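You operate a simulated robot arm through the tools that you are given. There is no shell and no other tool.

You are at the controls of a simulated robot arm. One attempt, no reset.

## Task
Bring the blanked line up to the pressure on the blue card, then shut off and vent.
Fine: red tap open, regulator to the card, red tap shut; vent to 0 by the drain lever and shut it.

The check looks at the end state, three seconds after you hand in, the way a careful person would. Anything else that was tipped, shoved, dropped, spilled or broken makes it a failure.

## Robot
A 6-joint arm with a fingered hand, fixed in place. Base frame: the origin is on the floor under the middle of its stand, x ahead of it, y to its left, z up; the work surface is at about z = 740. Units: mm, rad, N and s.
With the tool pointing down near the work surface it reaches from about 340 to 820 mm from the base axis. Its first joint turns from -2.897 to 2.897 rad. Payload 4 kg.
The TCP is the grasp point between the finger pads, 26 mm short of the fingertips. In the tool frame z runs along the fingers and y along their closing line. The gripper opens to 132 mm; its body begins 73 mm behind the TCP. The gripper is a hand of 5 fingers: y runs from the thumb to the fingers, the wrist lies at [0, 0, -239] in the tool frame, and closing takes about 1.5 s.
Orientation is told as [roll, pitch, yaw] about the base's x, y, z axes, in that order, counted from this pose: with the fingers straight down and closing along the base's y, the tool's x points along the base's -x, its y along +y and its z along -z.

## Interface
- The arm moves only by the tool drive_tool. Its argument "steps" is a list of rows, each an object (a shift or turn left out is 0, a gripper value left out holds the last) with "dp": the shift along the base's x, y, z in mm, a list of three; "delta_rot": the turn, a rotation vector about the base's x, y, z in rad, a list of three. In form: [{"dp": [x, y, z], "delta_rot": [wx, wy, wz]}, ...]. A call has 1 to 20 rows; each row shifts and turns the commanded pose from where the row before left it. "claw" is the closure in counts, from 0 (fully open) to 255 (shut), set as the call begins (left out, the last holds). A row lasts 0.2 s, in which the tool goes at most 50 mm and 0.15 rad; a call with a longer step from one row to the next is refused whole, and so is a gripper value outside its range. A pose out of reach is approached as far as the arm can. The call stops where the force on the tool passes 50 N (or 10 N more than at its start, if that is more) or the arm is blocked; 0.2 s more then pass. The fingers move at their own pace (about 45 mm/s each) and stop on an object; they squeeze with about 30 N. The grip force told is the motor's: it shows also when the fingers shut on nothing. Time passes only in rows, and 0.2 s behind the last, so rows that do not move let the fingers close. It gives the time, the measured TCP pose, the force on the tool (base axes), the opening and the grip force at its end, in the units of the frame above (readings bear some noise), with the torque about the TCP (base axes, N m) and any sound that the robot's microphone picked up, and new pictures: "show" is both (left out), scene, wrist or none.
- Cameras (640 x 400 px; columns grow to the right, rows downward): "scene" is fixed at [400, -499, 1374.1]; the picture's right is [0.86, -0.51, 0.00], its down [-0.31, -0.52, -0.80] and it looks along [0.40, 0.69, -0.60] (base axes); focal length 277 px, centre (320, 200). "wrist" rides on the gripper at [84, 2, -97] in the tool frame; the picture's right is [-0.02, 1.00, 0.00], its down [-0.75, -0.02, -0.66] and it looks along [-0.66, -0.01, 0.75] (tool axes); focal length 270 px, centre (320, 200). There is no depth. A picture from a camera that has moved, and an enlarged one, comes with that camera's place and axes in the base frame and with its lens.
- curl_fingers(finger1, finger2, finger3, finger4, thumb_bend): sets how far each is bent, from 0 (flat) to 1 (curled in); at 0.3 the hand is open as for a grip, at 0.7 the pads meet at the TCP. One left out holds its place. A second passes; each finger stops where it meets its share of the squeeze, and holds until it gets a number again. A gripper value or a shape takes the hand back. It gives what a move gives, with no picture; readings hold the bend of each and the force on the fingers (four entries, about 0 where the hand has none), thumb and palm.
- preshape(shape): the hand has 5 fingers and takes this shape, open, in about a second: jaw (thumb against the fingers, like two jaws); tri (thumb and two fingers); tip (a fingertip pinch); poke (one finger out to press); point (the index stretched); flat (the hand flat); cup (the hand cupped); fist (a fist). The gripper value then closes the fingers along that shape, each until it touches; the sizes above hold for jaw. It gives what a move gives, with no picture.
- close_up(camera, box): a new picture of the part [left, top, right, bottom] of that camera's present view, enlarged. The clock stands still meanwhile.
- finish_job(): hands the job in; it is judged then, once.

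Nothing tells you positions but the pictures and the camera data. Unless the task says otherwise, let go and move clear before handing in.

The tools are called as name(argument=value, ...) on one line, values as JSON. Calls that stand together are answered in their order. drive_tool: Moves the arm, as the interface text tells. Its arguments: {"type":"object","properties":{"steps":{"type":"array"},"claw":{"type":"number"},"show":{"type":"string","enum":["both","scene","wrist","none"]}},"required":["steps"]} The other tools are called the same way: preshape (shape) gives the hand a shape; curl_fingers (finger1, finger2, finger3, finger4, thumb_bend) moves the fingers one by one; close_up (camera, box) takes an enlarged picture of a part of a camera's view; finish_job () hands the job in.

At the start:

```text
clock: 0.0
eef_pos: [466.7, -47.4, 1148.5]
tool_rot: [0.003, -0.001, 0.0]
wrist_force: [-0.6, 0.4, 0.0]
torque: [0.0, -0.01, 0.03]
finger_gap: 131.7
grasp_force: 0.1
shape: jaw
bend: [0.3, 0.3, 0.3, 0.3, 0.3]
finger forces: [0.0, 0.0, 0.1, 0.0, 0.0, 0.1]
```

scene: 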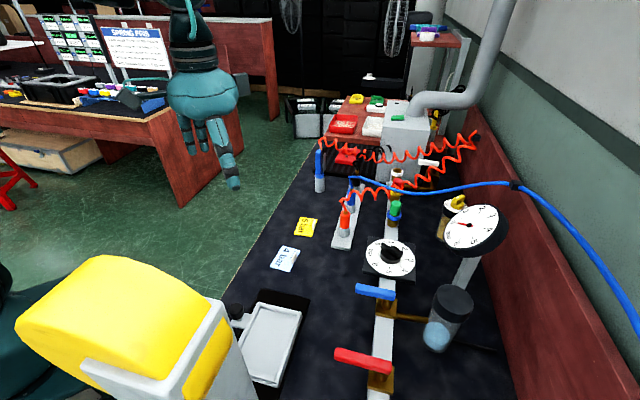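
wrist: 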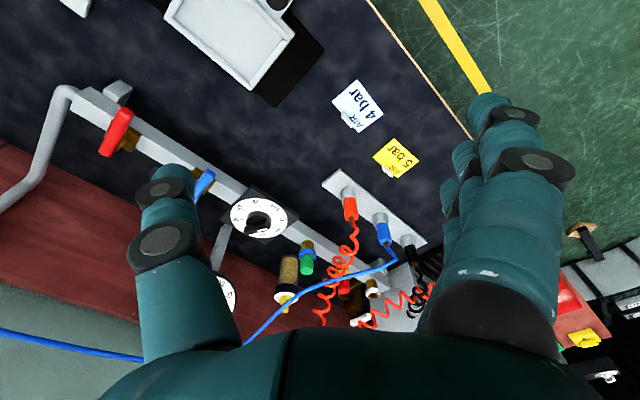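

I see a bench with a pneumatic line: red lever, blue lever, a regulator knob with a dial, a gauge, and cards (blue "4 bar", yellow "5 bar"). I'll take enlarged pictures first to find out the details.

close_up(camera="scene", box=[320, 160, 540, 400])

close_up(camera="scene", box=[260, 200, 340, 280])

close_up(camera="scene", box=[350, 180, 520, 290])

close_up(camera="wrist", box=[60, 60, 400, 320])

```text
1.67 times, centred on (430, 280) of scene
camera zoom: at [400.0, -499.0, 1374.1], right [0.86, -0.51, 0.0], down [-0.31, -0.52, -0.8], along [0.4, 0.69, -0.6], focal length 462 px, centre (137, 67)
```

zoom: 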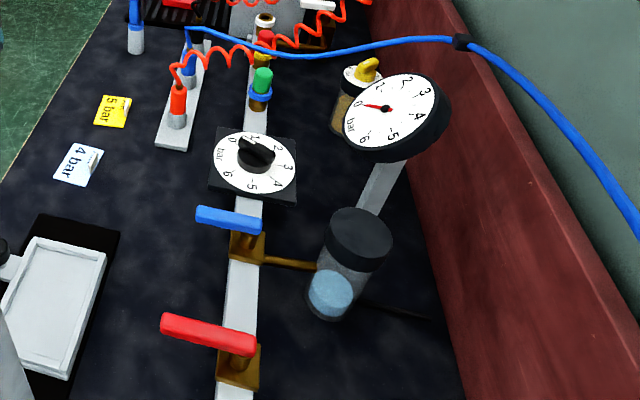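

```text
5.00 times, centred on (300, 240) of scene
camera zoom: at [400.0, -499.0, 1374.1], right [0.86, -0.51, 0.0], down [-0.31, -0.52, -0.8], along [0.4, 0.69, -0.6], focal length 1387 px, centre (420, 0)
```

zoom: 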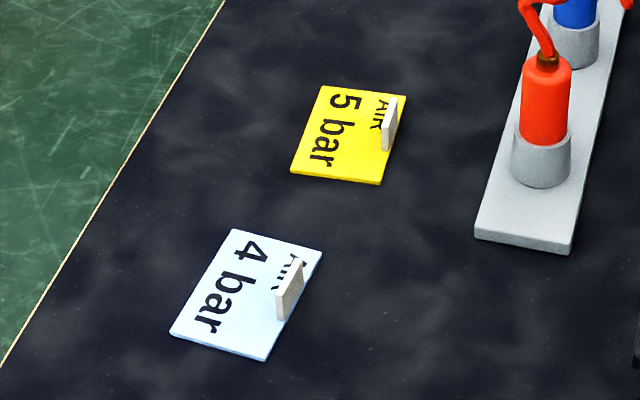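

```text
3.64 times, centred on (435, 235) of scene
camera zoom: at [400.0, -499.0, 1374.1], right [0.86, -0.51, 0.0], down [-0.31, -0.52, -0.8], along [0.4, 0.69, -0.6], focal length 1008 px, centre (-98, 73)
```

zoom: 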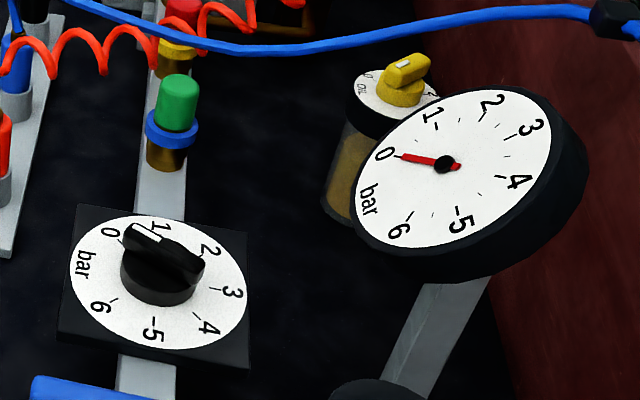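

```text
1.54 times, centred on (230, 190) of wrist
camera zoom: at [383.0, -45.0, 1247.1], right [0.02, 1.0, 0.0], down [0.75, -0.02, 0.66], along [0.66, -0.01, -0.75], focal length 416 px, centre (458, 215)
```

zoom: 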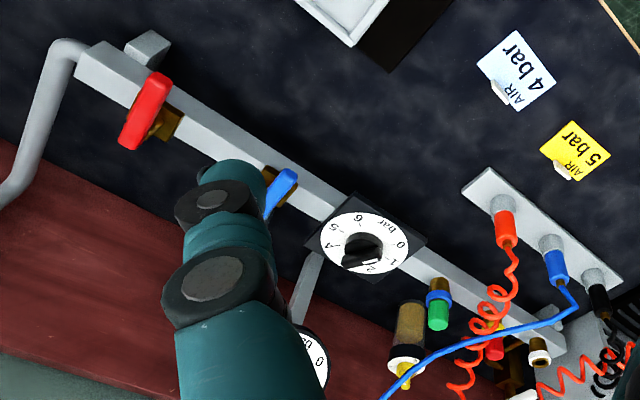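

The line appears to run diagonally across the bench: red tap near (600,-380), blue drain lever near (700,-288), regulator knob near (792,-180,850). All levers are about z 875. I'll move the hand over for a better view with the wrist camera.

drive_tool(steps=[{"dp": [18, -34, -10]}, {"dp": [18, -34, -10]}, {"dp": [18, -34, -10]}, {"dp": [18, -34, -10]}, {"dp": [18, -34, -10]}, {"dp": [18, -34, -10]}])

```text
clock: 1.4
eef_pos: [573.9, -250.7, 1090.7]
tool_rot: [0.001, -0.002, 0.001]
wrist_force: [0.6, 0.0, 1.2]
torque: [0.04, 0.01, 0.03]
finger_gap: 131.9
grasp_force: 0.1
shape: jaw
bend: [0.3, 0.3, 0.3, 0.3, 0.3]
finger forces: [0.0, 0.0, 0.0, 0.0, 0.0, 0.1]
camera wrist: at [491.1, -248.9, 1187.8], right [0.02, 1.0, 0.0], down [0.75, -0.01, 0.66], along [0.66, -0.01, -0.75], focal length 270 px, centre (320, 200)
```

scene: 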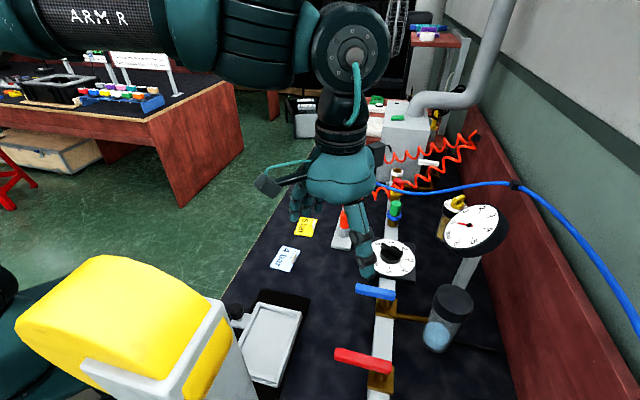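
wrist: 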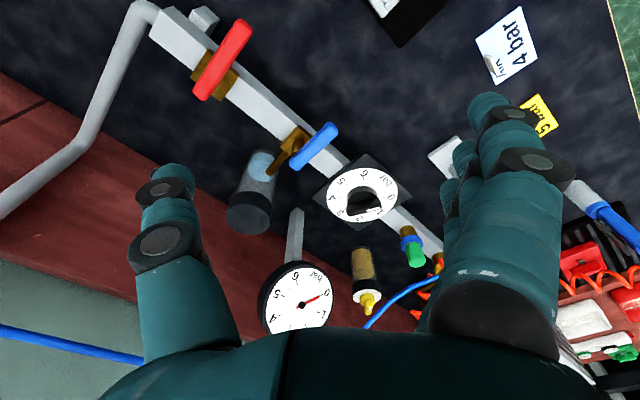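

close_up(camera="wrist", box=[150, 0, 350, 125])

close_up(camera="wrist", box=[260, 100, 450, 220])

close_up(camera="wrist", box=[210, 100, 370, 340])

```text
3.20 times, centred on (250, 62) of wrist
camera zoom: at [491.1, -248.9, 1187.8], right [0.02, 1.0, 0.0], down [0.75, -0.01, 0.66], along [0.66, -0.01, -0.75], focal length 865 px, centre (544, 640)
```

zoom: 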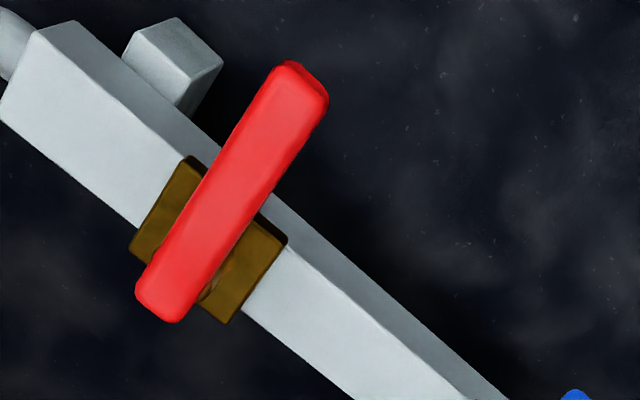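

```text
3.33 times, centred on (355, 160) of wrist
camera zoom: at [491.1, -248.9, 1187.8], right [0.02, 1.0, 0.0], down [0.75, -0.01, 0.66], along [0.66, -0.01, -0.75], focal length 901 px, centre (203, 333)
```

zoom: 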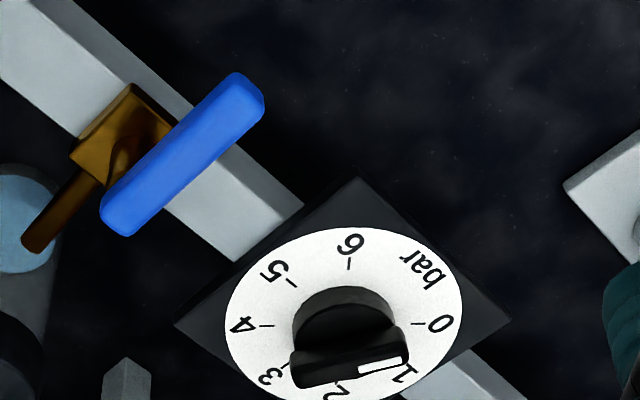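

```text
1.67 times, centred on (290, 220) of wrist
camera zoom: at [491.1, -248.9, 1187.8], right [0.02, 1.0, 0.0], down [0.75, -0.01, 0.66], along [0.66, -0.01, -0.75], focal length 450 px, centre (370, 167)
```

zoom: 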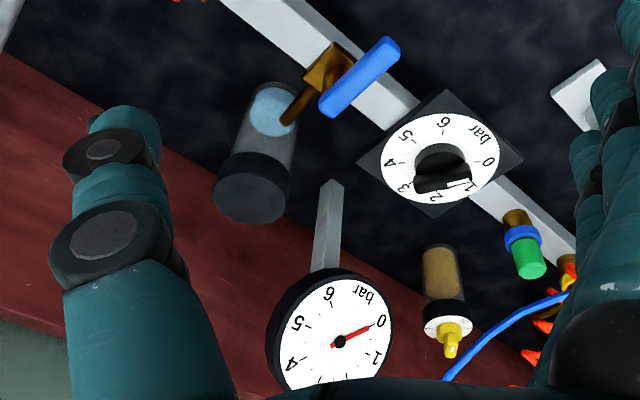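

The refined estimate puts the red pivot near (589,-375) with its free end at (535,-324), and the blue pivot near (690,-276) with its free end at (648,-234). The levers are at z about 872, the dial is at (787,-183,842), and the knob wing is up to z 873. I'll try the poke shape here in free space to see where the finger sits.

preshape(shape="poke")

drive_tool(steps=[{"dp": [0, 0, 0]}])

```text
clock: 2.3
eef_pos: [574.2, -250.5, 1090.2]
tool_rot: [-0.001, 0.0, 0.003]
wrist_force: [-0.2, 0.0, 0.4]
torque: [-0.01, 0.0, -0.04]
finger_gap: 0.0
grasp_force: 0.1
shape: poke
bend: [1.0, 1.0, 1.0, 1.0, 0.47]
finger forces: [0.0, 0.0, 0.0, 0.0, 0.0, 0.1]
```

```text
clock: 2.7
eef_pos: [575.1, -249.8, 1088.1]
tool_rot: [-0.001, 0.0, -0.002]
wrist_force: [0.7, -0.4, 0.2]
torque: [-0.01, 0.0, -0.01]
finger_gap: 0.0
grasp_force: 0.1
shape: poke
bend: [1.0, 1.0, 1.0, 1.0, 0.47]
finger forces: [0.0, 0.0, 0.0, 0.1, 0.0, 0.0]
camera wrist: at [490.9, -248.7, 1187.5], right [0.02, 1.0, 0.0], down [0.75, -0.02, 0.66], along [0.66, -0.01, -0.75], focal length 270 px, centre (320, 200)
```

scene: 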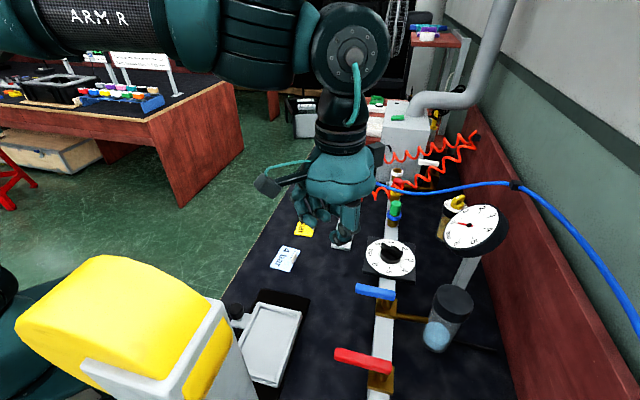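
wrist: 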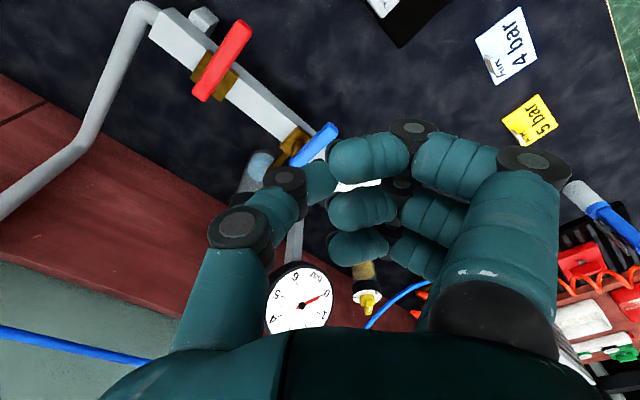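

preshape(shape="point")

drive_tool(steps=[{"dp": [0, 0, 0]}])

```text
clock: 3.6
eef_pos: [574.4, -250.8, 1090.0]
tool_rot: [0.0, 0.0, 0.0]
wrist_force: [0.2, -0.1, -1.0]
torque: [0.01, -0.01, 0.02]
finger_gap: 126.3
grasp_force: 0.0
shape: point
bend: [0.28, 1.0, 1.0, 1.0, 0.55]
finger forces: [0.0, 0.0, 0.1, 0.0, 0.0, 0.0]
```

```text
clock: 4.0
eef_pos: [575.4, -250.6, 1089.2]
tool_rot: [0.0, -0.001, -0.001]
wrist_force: [0.4, 0.4, -0.8]
torque: [0.05, 0.02, 0.02]
finger_gap: 125.9
grasp_force: 0.1
shape: point
bend: [0.28, 1.0, 1.0, 1.0, 0.55]
finger forces: [0.0, 0.1, 0.1, 0.1, 0.0, 0.0]
camera wrist: at [490.9, -248.7, 1187.5], right [0.02, 1.0, 0.0], down [0.75, -0.02, 0.66], along [0.66, -0.01, -0.75], focal length 270 px, centre (320, 200)
```

scene: 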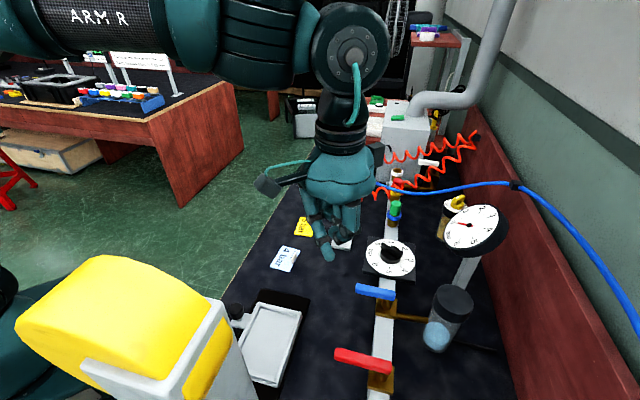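
wrist: 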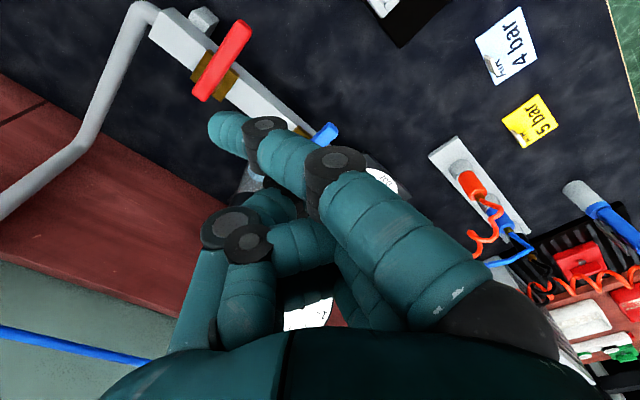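

preshape(shape="tip")

drive_tool(steps=[{"dp": [0, 0, 0]}])

```text
clock: 4.9
eef_pos: [574.4, -250.9, 1090.3]
tool_rot: [-0.001, 0.0, -0.001]
wrist_force: [-0.5, -1.3, -0.7]
torque: [-0.03, 0.0, -0.03]
finger_gap: 131.9
grasp_force: 0.0
shape: tip
bend: [0.0, 0.3, 0.3, 0.0, 0.3]
finger forces: [0.0, 0.0, 0.0, 0.0, 0.0, 0.0]
```

```text
clock: 5.3
eef_pos: [575.0, -250.5, 1089.6]
tool_rot: [-0.001, 0.0, 0.0]
wrist_force: [-0.8, 0.9, 0.7]
torque: [-0.02, 0.01, -0.01]
finger_gap: 131.9
grasp_force: 0.0
shape: tip
bend: [0.0, 0.3, 0.3, 0.0, 0.3]
finger forces: [0.0, 0.0, 0.1, 0.1, 0.0, 0.0]
camera wrist: at [490.9, -248.7, 1187.5], right [0.02, 1.0, 0.0], down [0.75, -0.02, 0.66], along [0.66, -0.01, -0.75], focal length 270 px, centre (320, 200)
```

scene: 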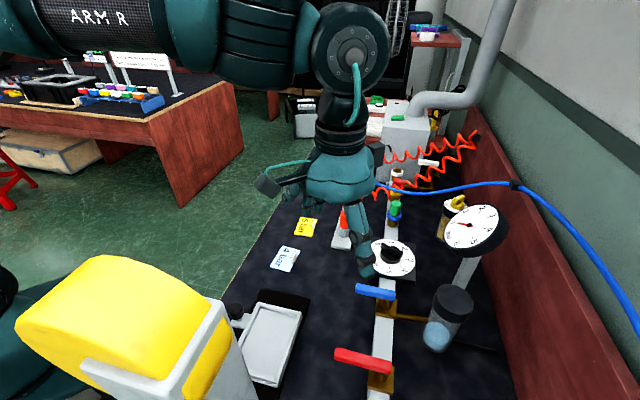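
wrist: 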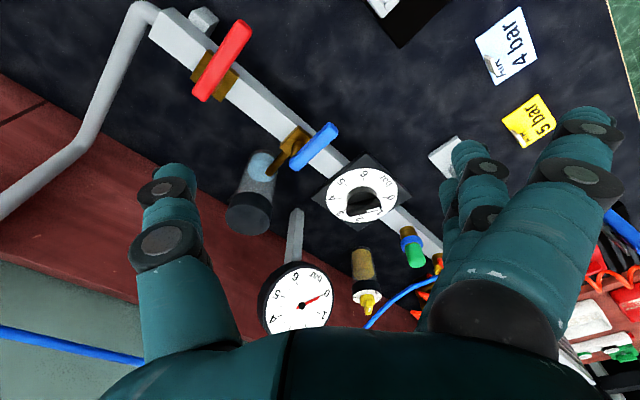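

preshape(shape="tri")

drive_tool(steps=[{"dp": [0, 0, 0]}], claw=170)

drive_tool(steps=[{"dp": [0, 0, 0]}, {"dp": [0, 0, 0]}, {"dp": [0, 0, 0]}, {"dp": [0, 0, 0]}])

```text
clock: 6.2
eef_pos: [575.3, -251.3, 1090.3]
tool_rot: [0.0, -0.001, 0.0]
wrist_force: [0.3, 0.9, 0.6]
torque: [0.01, -0.02, -0.01]
finger_gap: 131.7
grasp_force: 0.2
shape: tri
bend: [0.0, 0.3, 0.3, 0.0, 0.3]
finger forces: [0.0, 0.1, 0.0, 0.0, 0.0, 0.0]
```

```text
clock: 6.6
eef_pos: [574.3, -250.7, 1090.3]
tool_rot: [-0.001, 0.0, 0.001]
wrist_force: [0.3, 0.1, -0.5]
torque: [-0.05, -0.01, -0.01]
finger_gap: 97.7
grasp_force: 0.1
shape: tri
bend: [0.0, 0.64, 0.64, 0.0, 0.6]
finger forces: [0.0, 0.0, 0.0, 0.0, 0.0, 0.0]
camera wrist: at [490.9, -248.7, 1187.5], right [0.02, 1.0, 0.0], down [0.75, -0.02, 0.66], along [0.66, -0.01, -0.75], focal length 270 px, centre (320, 200)
```

scene: 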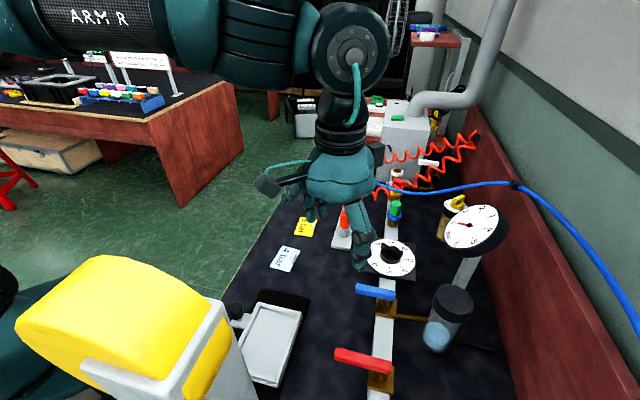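
wrist: 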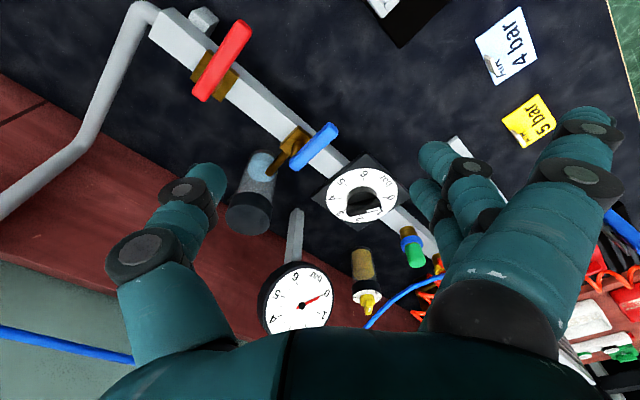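

```text
clock: 7.6
eef_pos: [575.5, -250.9, 1090.5]
tool_rot: [0.001, 0.0, -0.001]
wrist_force: [-0.5, -0.6, 0.7]
torque: [0.0, -0.01, -0.01]
finger_gap: 44.8
grasp_force: 0.0
shape: tri
bend: [0.0, 0.73, 0.73, 0.0, 0.7]
finger forces: [0.0, 0.0, 0.0, 0.0, 0.1, 0.1]
camera wrist: at [490.9, -248.7, 1187.5], right [0.02, 1.0, 0.0], down [0.75, -0.02, 0.66], along [0.66, -0.01, -0.75], focal length 270 px, centre (320, 200)
```

scene: 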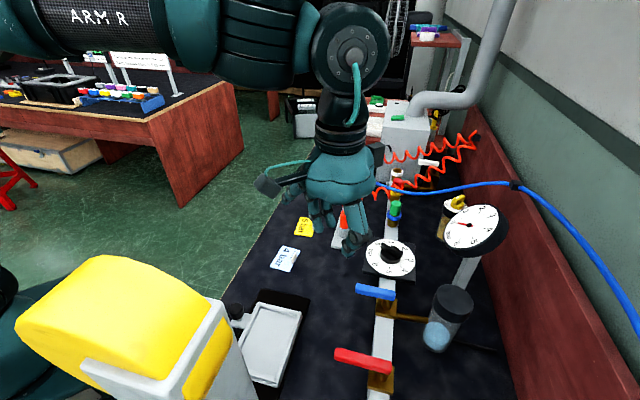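
wrist: 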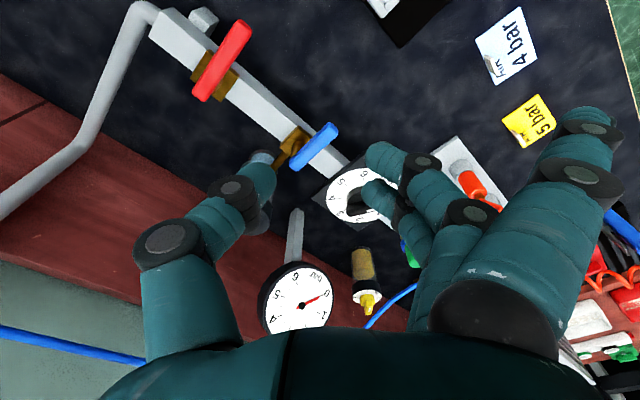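

curl_fingers(finger1=1.0, finger2=0.55, finger3=0.55, finger4=1.0, thumb_bend=0.55)

drive_tool(steps=[{"dp": [0, 0, 0], "delta_rot": [0, 0, -0.14]}, {"dp": [0, 0, 0], "delta_rot": [0, 0, -0.14]}, {"dp": [0, 0, 0], "delta_rot": [0, 0, -0.14]}, {"dp": [0, 0, 0], "delta_rot": [0, 0, -0.14]}, {"dp": [0, 0, 0], "delta_rot": [0, 0, -0.14]}, {"dp": [0, 0, 0], "delta_rot": [0, 0, -0.085]}])

```text
clock: 8.6
eef_pos: [574.9, -249.7, 1090.5]
tool_rot: [0.0, 0.0, 0.0]
wrist_force: [-0.8, -0.3, -0.5]
torque: [-0.05, -0.02, 0.03]
finger_gap: 49.9
grasp_force: 0.1
shape: fingers
bend: [1.0, 0.55, 0.55, 1.0, 0.55]
finger forces: [0.0, 0.1, 0.0, 0.0, 0.0, 0.0]
```

```text
clock: 10.0
eef_pos: [574.7, -250.5, 1087.8]
tool_rot: [-0.001, -0.001, -0.788]
wrist_force: [0.5, -0.3, -0.3]
torque: [-0.02, 0.03, -0.01]
finger_gap: 50.0
grasp_force: 0.0
shape: fingers
bend: [1.0, 0.55, 0.55, 1.0, 0.55]
finger forces: [0.1, 0.1, 0.1, 0.1, 0.0, 0.0]
camera wrist: at [516.9, -189.5, 1187.0], right [0.72, 0.69, 0.0], down [0.52, -0.54, 0.66], along [0.46, -0.48, -0.75], focal length 270 px, centre (320, 200)
```

scene: 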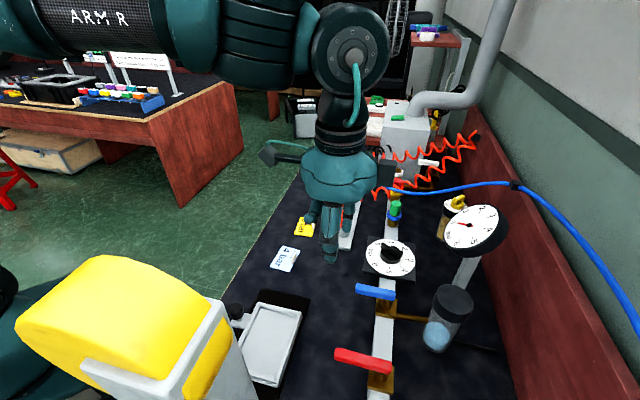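
wrist: 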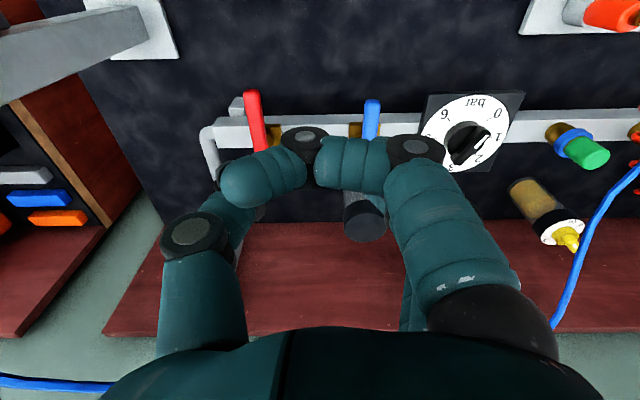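

close_up(camera="scene", box=[0, 240, 320, 400])

close_up(camera="wrist", box=[0, 0, 320, 200])

```text
2.00 times, centred on (160, 320) of scene
camera zoom: at [400.0, -499.0, 1374.1], right [0.86, -0.51, 0.0], down [-0.31, -0.52, -0.8], along [0.4, 0.69, -0.6], focal length 555 px, centre (640, -40)
```

zoom: 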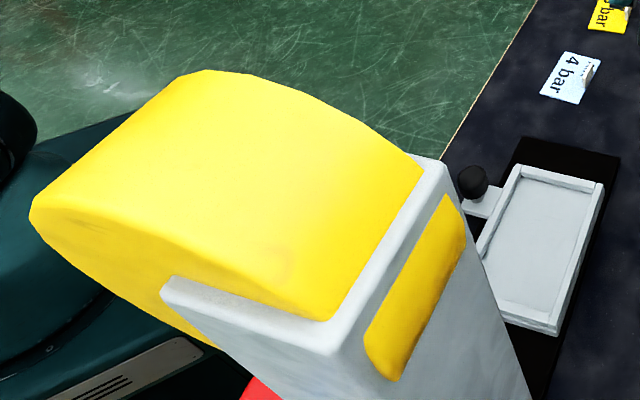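

```text
2.00 times, centred on (160, 100) of wrist
camera zoom: at [516.9, -189.5, 1187.0], right [0.72, 0.69, 0.0], down [0.52, -0.54, 0.66], along [0.46, -0.48, -0.75], focal length 541 px, centre (640, 400)
```

zoom: 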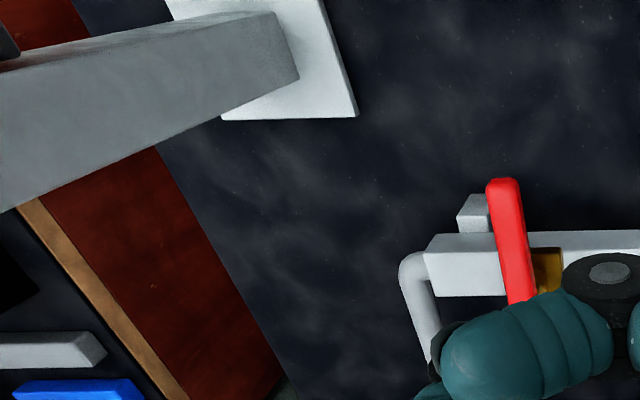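

A tall machine with a yellow head stands around (345,-385), reaching up to about z 1250, so I'll keep the arm away from it. Next I'll take the jaw shape, move above the red lever with the closing line square to it, and look closely.

preshape(shape="jaw")

drive_tool(steps=[{"dp": [-3, -24, -20]}, {"dp": [-3, -24, -25]}, {"dp": [-3, -24, -25]}, {"dp": [-5, -24, -30]}], claw=120)

```text
clock: 10.9
eef_pos: [574.9, -251.2, 1089.4]
tool_rot: [0.001, -0.002, -0.783]
wrist_force: [-0.3, -1.0, 0.2]
torque: [-0.01, -0.03, 0.0]
finger_gap: 131.6
grasp_force: 0.0
shape: jaw
bend: [0.3, 0.3, 0.3, 0.3, 0.3]
finger forces: [0.0, 0.0, 0.0, 0.0, 0.0, 0.1]
```

```text
clock: 11.9
eef_pos: [562.5, -347.2, 988.8]
tool_rot: [-0.002, 0.0, -0.783]
wrist_force: [-0.5, 0.4, -0.5]
torque: [-0.01, -0.02, 0.02]
finger_gap: 70.8
grasp_force: 0.0
shape: jaw
bend: [0.72, 0.72, 0.72, 0.72, 0.7]
finger forces: [0.0, 0.0, 0.0, 0.0, 0.0, 0.1]
camera wrist: at [503.8, -285.6, 1087.0], right [0.72, 0.69, 0.0], down [0.52, -0.54, 0.66], along [0.46, -0.47, -0.75], focal length 270 px, centre (320, 200)
```

scene: 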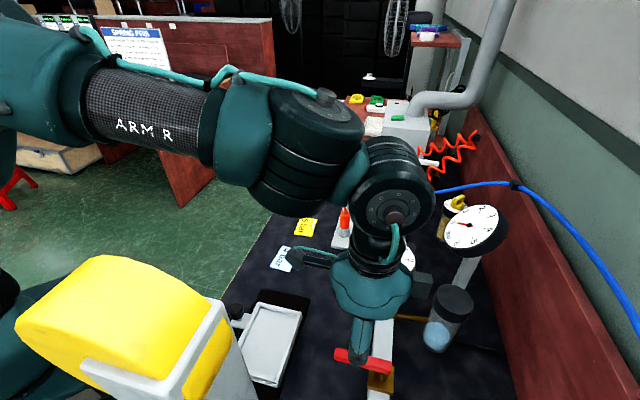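
wrist: 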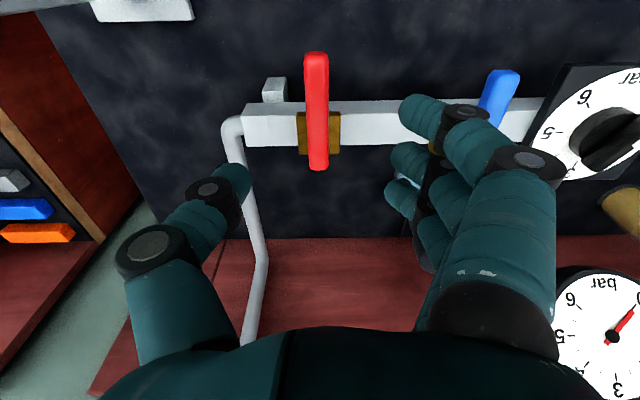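

close_up(camera="wrist", box=[220, 40, 420, 190])

```text
2.67 times, centred on (320, 115) of wrist
camera zoom: at [503.8, -285.6, 1087.0], right [0.72, 0.69, 0.0], down [0.52, -0.54, 0.66], along [0.46, -0.47, -0.75], focal length 721 px, centre (320, 427)
```

zoom: 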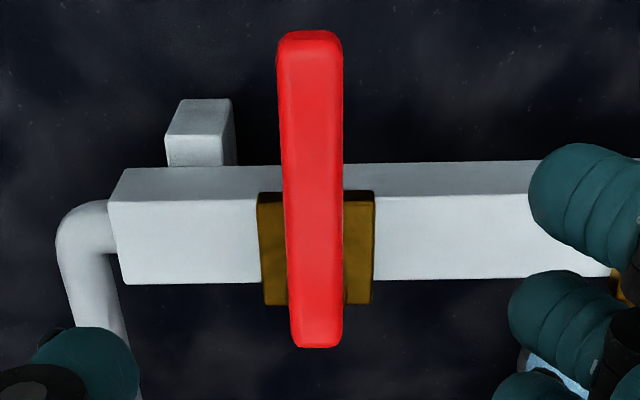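

drive_tool(steps=[{"dp": [-2, 2, -25]}, {"dp": [-2, 2, -25]}, {"dp": [-1, 1, -20]}], claw=120)

```text
clock: 12.7
eef_pos: [556.7, -341.2, 919.0]
tool_rot: [0.0, 0.0, -0.786]
wrist_force: [-0.2, 0.2, -0.3]
torque: [-0.01, 0.01, 0.01]
finger_gap: 70.9
grasp_force: 0.1
shape: jaw
bend: [0.72, 0.72, 0.72, 0.72, 0.7]
finger forces: [0.1, 0.0, 0.0, 0.0, 0.0, 0.1]
camera wrist: at [498.6, -281.0, 1016.7], right [0.72, 0.69, 0.0], down [0.52, -0.54, 0.66], along [0.46, -0.47, -0.75], focal length 270 px, centre (320, 200)
```

scene: 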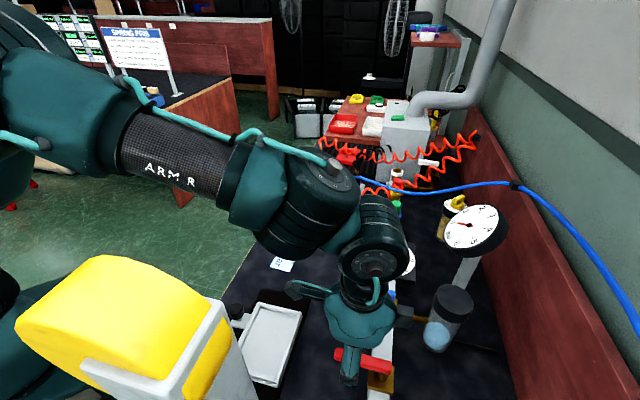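
wrist: 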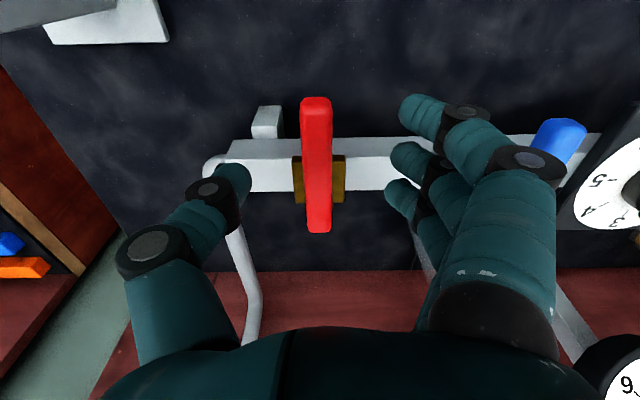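

drive_tool(steps=[{"dp": [0, 0, -15]}, {"dp": [0, 0, -12]}, {"dp": [0, 0, -5]}], claw=120)

```text
clock: 13.5
eef_pos: [555.9, -342.6, 886.8]
tool_rot: [-0.002, -0.001, -0.785]
wrist_force: [0.3, -0.2, -1.1]
torque: [-0.01, -0.01, 0.02]
finger_gap: 70.7
grasp_force: 0.1
shape: jaw
bend: [0.72, 0.72, 0.72, 0.72, 0.7]
finger forces: [0.0, 0.0, 0.1, 0.1, 0.1, 0.0]
camera wrist: at [498.1, -281.2, 984.6], right [0.72, 0.69, 0.0], down [0.52, -0.54, 0.66], along [0.46, -0.47, -0.75], focal length 270 px, centre (320, 200)
```

scene: 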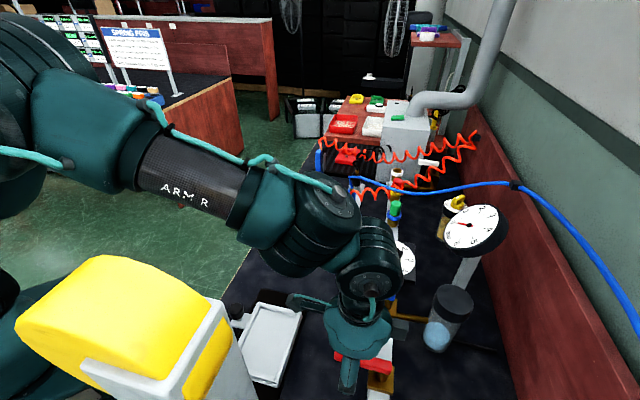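
wrist: 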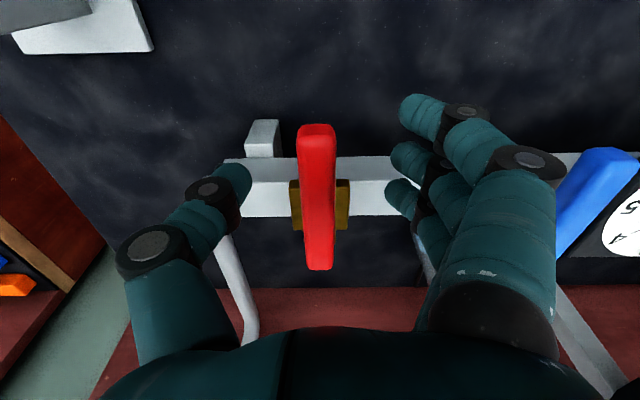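

drive_tool(steps=[{"dp": [0, 0, -4]}, {"dp": [0, 0, 0]}, {"dp": [0, 0, 0]}, {"dp": [0, 0, 0]}], claw=200)

```text
clock: 14.5
eef_pos: [557.3, -341.4, 882.7]
tool_rot: [0.001, 0.0, -0.784]
wrist_force: [0.3, -0.4, 0.5]
torque: [0.0, -0.03, 0.0]
finger_gap: 29.0
grasp_force: 0.1
shape: jaw
bend: [0.73, 0.73, 0.73, 0.73, 0.7]
finger forces: [0.0, 0.1, 0.0, 0.1, 0.0, 0.1]
camera wrist: at [498.2, -280.8, 980.9], right [0.72, 0.69, 0.0], down [0.52, -0.54, 0.66], along [0.46, -0.47, -0.75], focal length 270 px, centre (320, 200)
```

scene: 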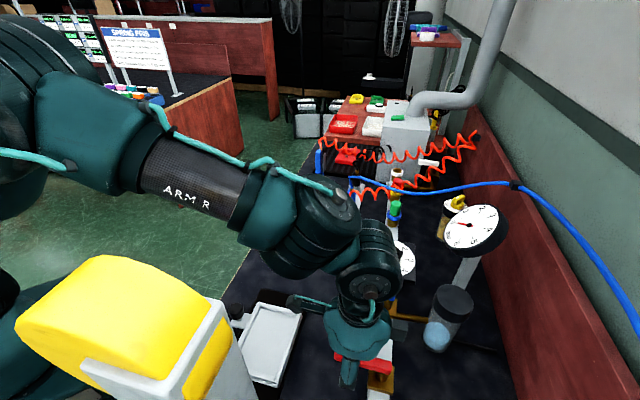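
wrist: 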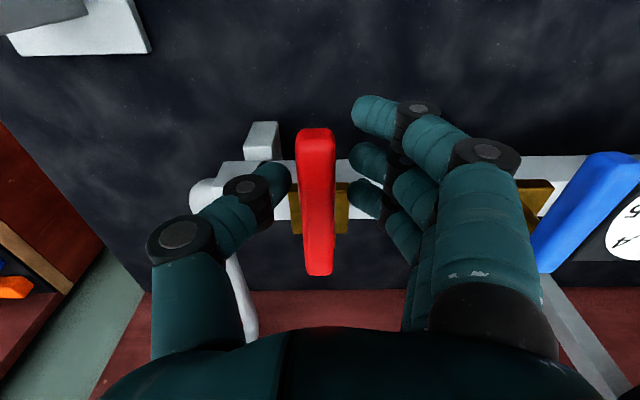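

The lever is caged between thumb and fingers with a 29 mm gap. I'll try a small clockwise swing about the pivot and watch the force.

drive_tool(steps=[{"dp": [3.4, 2.9, 0], "delta_rot": [0, 0, -0.1]}, {"dp": [3.65, 2.55, 0], "delta_rot": [0, 0, -0.1]}, {"dp": [3.95, 2.15, 0], "delta_rot": [0, 0, -0.1]}], show="wrist")

```text
clock: 15.3
eef_pos: [566.1, -334.1, 883.8]
tool_rot: [0.001, 0.001, -1.088]
wrist_force: [-1.9, -0.9, 1.0]
torque: [-0.07, -0.02, 0.01]
finger_gap: 29.3
grasp_force: 0.1
shape: jaw
bend: [0.73, 0.73, 0.73, 0.73, 0.7]
finger forces: [0.0, 0.0, 0.0, 0.0, 1.4, 0.0]
camera wrist: at [529.9, -258.5, 980.6], right [0.89, 0.45, 0.0], down [0.34, -0.67, 0.66], along [0.29, -0.59, -0.75], focal length 270 px, centre (320, 200)
```

wrist: 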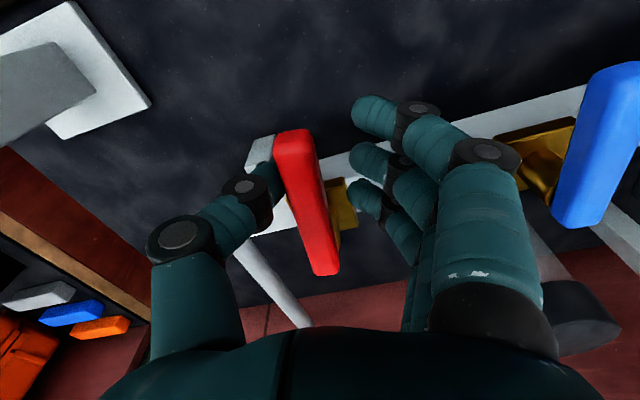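

The lever follows clockwise with only about 2 N, so I'll continue that swing.

drive_tool(steps=[{"dp": [5.1, 2.4, 0], "delta_rot": [0, 0, -0.115]}, {"dp": [5.3, 1.7, 0], "delta_rot": [0, 0, -0.115]}, {"dp": [5.5, 1.1, 0], "delta_rot": [0, 0, -0.115]}, {"dp": [5.5, 0.4, 0], "delta_rot": [0, 0, -0.115]}, {"dp": [5.6, -0.3, 0], "delta_rot": [0, 0, -0.115]}, {"dp": [5.5, -1.0, 0], "delta_rot": [0, 0, -0.115]}])

```text
clock: 16.7
eef_pos: [599.2, -329.0, 882.2]
tool_rot: [0.001, -0.001, -1.776]
wrist_force: [-2.2, 1.2, -0.1]
torque: [-0.01, 0.04, 0.03]
finger_gap: 29.5
grasp_force: 0.0
shape: jaw
bend: [0.73, 0.73, 0.73, 0.73, 0.7]
finger forces: [0.1, 0.1, 0.0, 0.1, 1.6, 0.0]
camera wrist: at [619.0, -247.2, 981.1], right [0.97, -0.22, 0.0], down [-0.17, -0.73, 0.66], along [-0.15, -0.64, -0.75], focal length 270 px, centre (320, 200)
```

scene: 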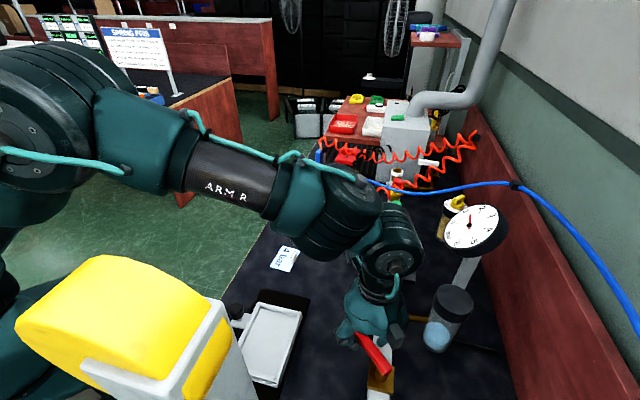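
wrist: 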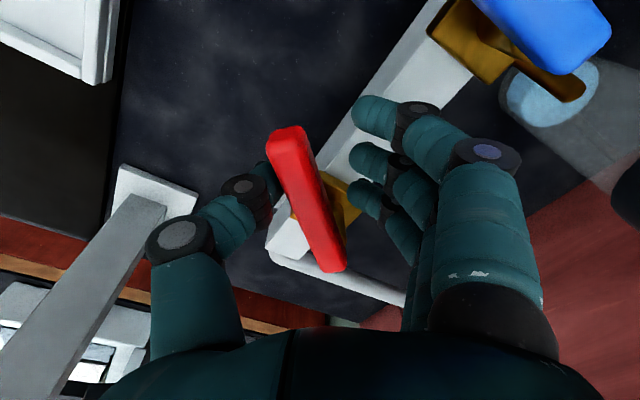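

close_up(camera="scene", box=[430, 180, 520, 270])

drive_tool(steps=[{"dp": [5.4, -1.6, 0], "delta_rot": [0, 0, -0.115]}, {"dp": [5.1, -2.3, 0], "delta_rot": [0, 0, -0.115]}, {"dp": [4.8, -2.9, 0], "delta_rot": [0, 0, -0.115]}, {"dp": [4.4, -3.4, 0], "delta_rot": [0, 0, -0.115]}])

```text
4.44 times, centred on (475, 225) of scene
camera zoom: at [400.0, -499.0, 1374.1], right [0.86, -0.51, 0.0], down [-0.31, -0.52, -0.8], along [0.4, 0.69, -0.6], focal length 1233 px, centre (-369, 89)
```

zoom: 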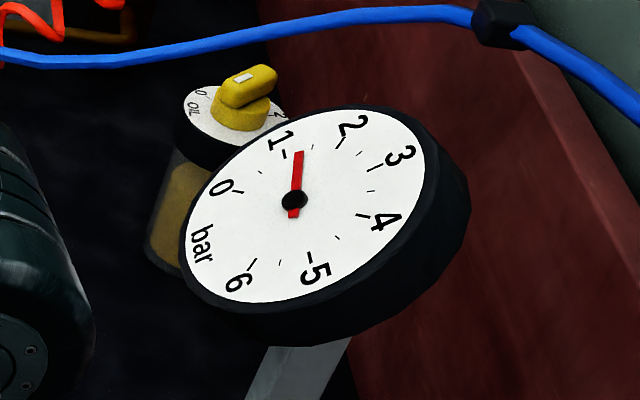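

```text
clock: 17.7
eef_pos: [618.3, -339.3, 883.2]
tool_rot: [0.001, 0.0, -2.235]
wrist_force: [-1.0, 2.5, 0.4]
torque: [0.01, 0.01, -0.03]
finger_gap: 29.9
grasp_force: 0.0
shape: jaw
bend: [0.73, 0.73, 0.73, 0.73, 0.7]
finger forces: [0.0, 0.0, 0.0, 0.0, 1.9, 0.1]
camera wrist: at [673.3, -274.2, 980.9], right [0.77, -0.63, 0.0], down [-0.48, -0.58, 0.66], along [-0.42, -0.51, -0.75], focal length 270 px, centre (320, 200)
```

scene: 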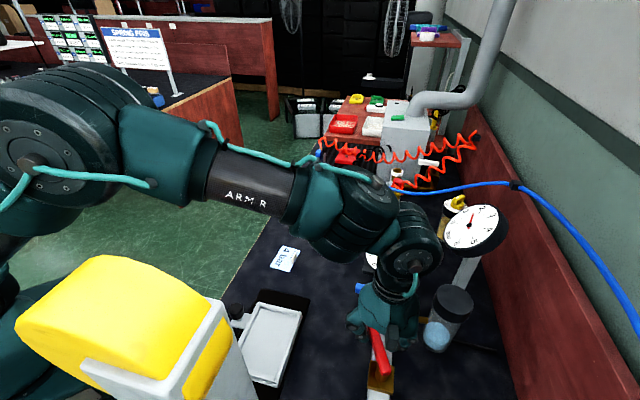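
wrist: 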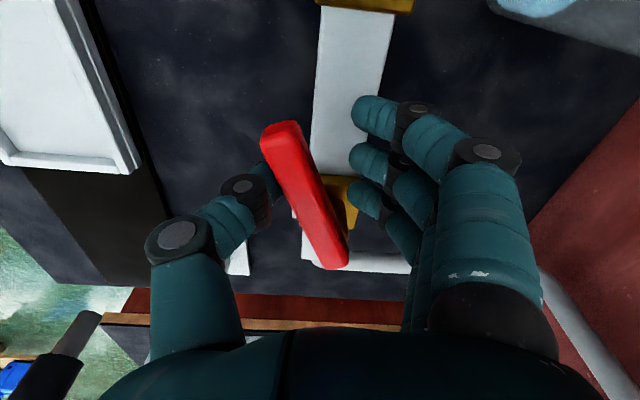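

drive_tool(steps=[{"dp": [2.9, -3.6, 0], "delta_rot": [0, 0, -0.08]}, {"dp": [2.9, -3.5, 0], "delta_rot": [0, 0, -0.08]}, {"dp": [2.6, -3.7, 0], "delta_rot": [0, 0, -0.08]}], show="wrist")

```text
clock: 18.5
eef_pos: [628.4, -350.7, 884.7]
tool_rot: [-0.001, 0.001, -2.477]
wrist_force: [-0.8, 2.5, 0.2]
torque: [0.04, 0.0, 0.0]
finger_gap: 29.6
grasp_force: 0.1
shape: jaw
bend: [0.73, 0.73, 0.73, 0.73, 0.7]
finger forces: [0.0, 0.1, 0.0, 0.0, 2.1, 0.1]
camera wrist: at [695.9, -299.9, 981.0], right [0.6, -0.8, 0.0], down [-0.6, -0.45, 0.66], along [-0.53, -0.4, -0.75], focal length 270 px, centre (320, 200)
```

wrist: 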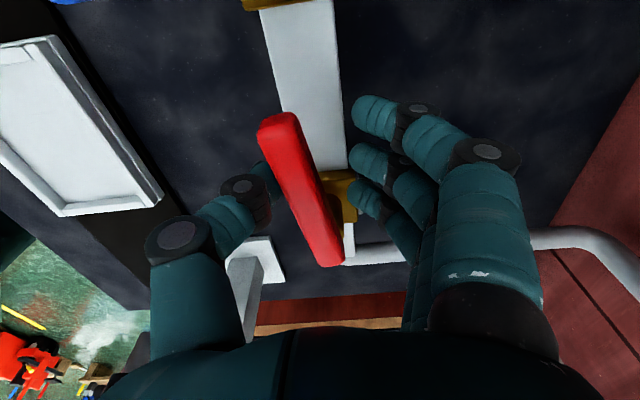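

drive_tool(steps=[{"dp": [1.7, -3.3, 0], "delta_rot": [0, 0, -0.04]}, {"dp": [1.5, -3.5, 0], "delta_rot": [0, 0, -0.04]}])

```text
clock: 19.1
eef_pos: [631.3, -357.1, 884.3]
tool_rot: [0.0, 0.0, -2.556]
wrist_force: [-0.9, 2.6, 0.2]
torque: [0.04, 0.0, 0.01]
finger_gap: 30.0
grasp_force: 0.1
shape: jaw
bend: [0.73, 0.73, 0.73, 0.73, 0.7]
finger forces: [0.0, 0.0, 0.1, 0.1, 2.6, 0.0]
camera wrist: at [702.9, -312.5, 981.4], right [0.54, -0.84, 0.0], down [-0.64, -0.4, 0.66], along [-0.56, -0.35, -0.75], focal length 270 px, centre (320, 200)
```

scene: 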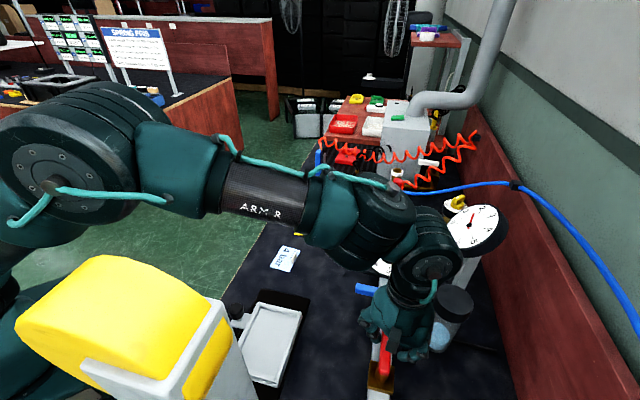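
wrist: 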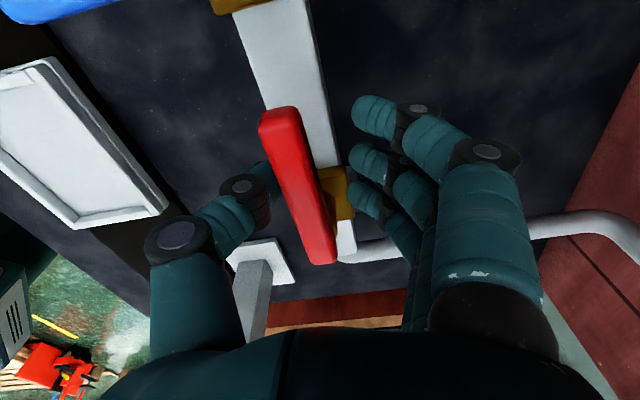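

drive_tool(steps=[{"dp": [1.4, -2.8, 0], "delta_rot": [0, 0, -0.03]}], show="wrist")

close_up(camera="scene", box=[430, 180, 520, 270])

```text
clock: 19.5
eef_pos: [631.6, -360.1, 884.4]
tool_rot: [0.0, 0.001, -2.584]
wrist_force: [-2.4, 5.1, 1.3]
torque: [0.08, 0.02, -0.03]
finger_gap: 31.7
grasp_force: 0.0
shape: jaw
bend: [0.73, 0.73, 0.73, 0.73, 0.7]
finger forces: [0.0, 0.0, 0.1, 0.0, 5.3, 0.0]
camera wrist: at [705.4, -317.2, 981.5], right [0.51, -0.86, 0.0], down [-0.65, -0.38, 0.66], along [-0.57, -0.34, -0.75], focal length 270 px, centre (320, 200)
```

wrist: 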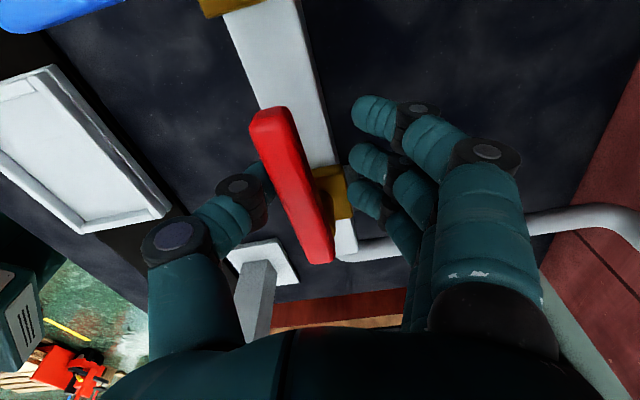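

```text
4.44 times, centred on (475, 225) of scene
camera zoom: at [400.0, -499.0, 1374.1], right [0.86, -0.51, 0.0], down [-0.31, -0.52, -0.8], along [0.4, 0.69, -0.6], focal length 1233 px, centre (-369, 89)
```

zoom: 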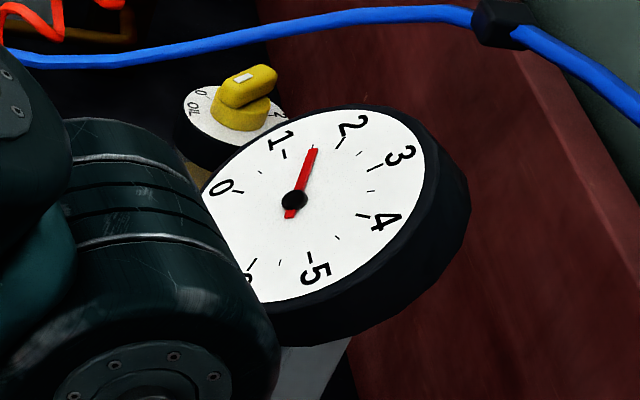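

The red lever hit its stop aligned with the bar, and the gauge reads roughly 1.5 bar. I'll back the thumb off, open the hand and rise clear.

drive_tool(steps=[{"dp": [-2.9, 4.6, 0]}, {"dp": [0, 0, 0]}, {"dp": [0, 0, 0]}, {"dp": [0, 0, 0]}, {"dp": [0, 0, 15]}, {"dp": [0, 0, 30]}, {"dp": [0, 0, 40]}, {"dp": [0, 0, 40]}], claw=110)

```text
clock: 21.3
eef_pos: [628.9, -355.9, 1009.0]
tool_rot: [-0.001, 0.0, -2.586]
wrist_force: [1.1, -0.1, 0.0]
torque: [0.03, -0.01, -0.02]
finger_gap: 74.7
grasp_force: 0.1
shape: jaw
bend: [0.72, 0.72, 0.72, 0.72, 0.7]
finger forces: [0.0, 0.1, 0.0, 0.1, 0.0, 0.0]
camera wrist: at [702.5, -312.2, 1105.7], right [0.51, -0.86, 0.0], down [-0.65, -0.39, 0.66], along [-0.57, -0.34, -0.75], focal length 270 px, centre (320, 200)
```

scene: 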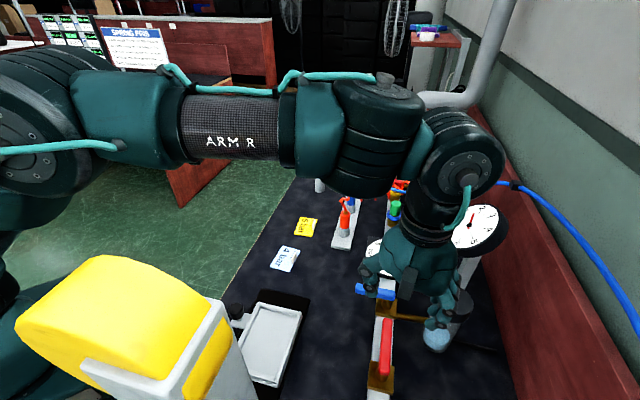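
wrist: 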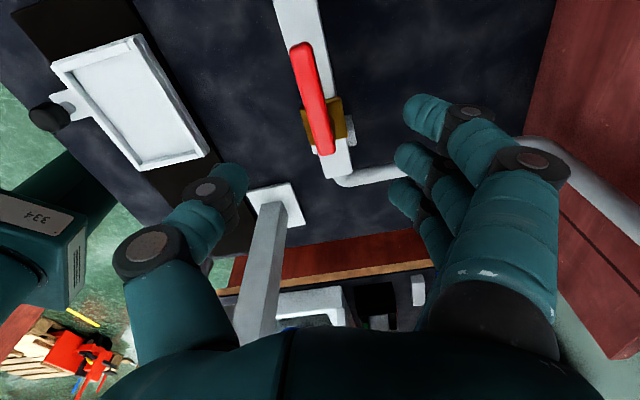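

drive_tool(steps=[{"dp": [-5, 10, 10], "delta_rot": [0, 0, 0.144]}, {"dp": [-5, 10, 10], "delta_rot": [0, 0, 0.144]}, {"dp": [0, 10, 10], "delta_rot": [0, 0, 0.144]}, {"dp": [5, 10, 0], "delta_rot": [0, 0, 0.144]}, {"dp": [5, 10, 0], "delta_rot": [0, 0, 0.144]}, {"dp": [5, 10, 0], "delta_rot": [0, 0, 0.144]}, {"dp": [5, 10, 0], "delta_rot": [0, 0, 0.144]}, {"dp": [5, 10, 0], "delta_rot": [0, 0, 0.144]}, {"dp": [5, 10, 0], "delta_rot": [0, 0, 0.144]}, {"dp": [5, 10, 0], "delta_rot": [0, 0, 0.144]}, {"dp": [5, 10, 0], "delta_rot": [0, 0, 0.144]}, {"dp": [5, 10, 0], "delta_rot": [0, 0, 0.144]}, {"dp": [5, 10, 0], "delta_rot": [0, 0, 0.144]}, {"dp": [5, 10, 0], "delta_rot": [0, 0, 0.144]}, {"dp": [5, 10, 0], "delta_rot": [0, 0, 0.144]}, {"dp": [5, 10, 0], "delta_rot": [0, 0, 0.144]}, {"dp": [5, 10, 0], "delta_rot": [0, 0, 0.144]}, {"dp": [5, 3, 0], "delta_rot": [0, 0, 0.138]}])

```text
clock: 25.1
eef_pos: [695.6, -183.7, 1037.7]
tool_rot: [0.001, 0.0, 0.004]
wrist_force: [0.1, -0.1, -0.1]
torque: [-0.01, 0.04, -0.01]
finger_gap: 74.1
grasp_force: 0.0
shape: jaw
bend: [0.72, 0.72, 0.72, 0.72, 0.7]
finger forces: [0.0, 0.1, 0.0, 0.0, 0.0, 0.1]
camera wrist: at [610.6, -181.2, 1136.0], right [0.02, 1.0, 0.0], down [0.75, -0.01, 0.66], along [0.66, -0.01, -0.75], focal length 270 px, centre (320, 200)
```

scene: 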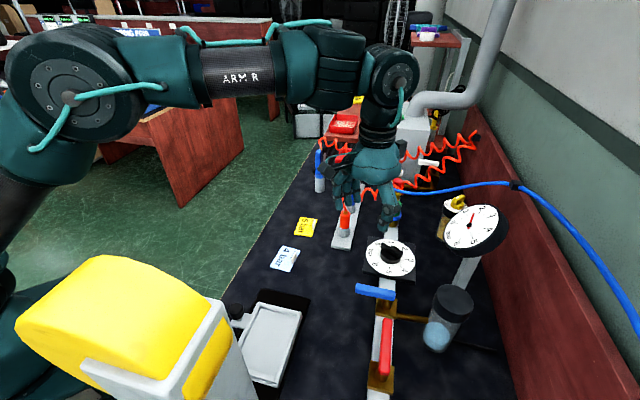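
wrist: 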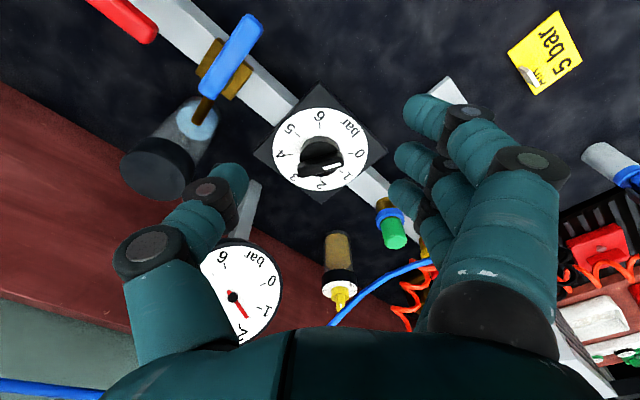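

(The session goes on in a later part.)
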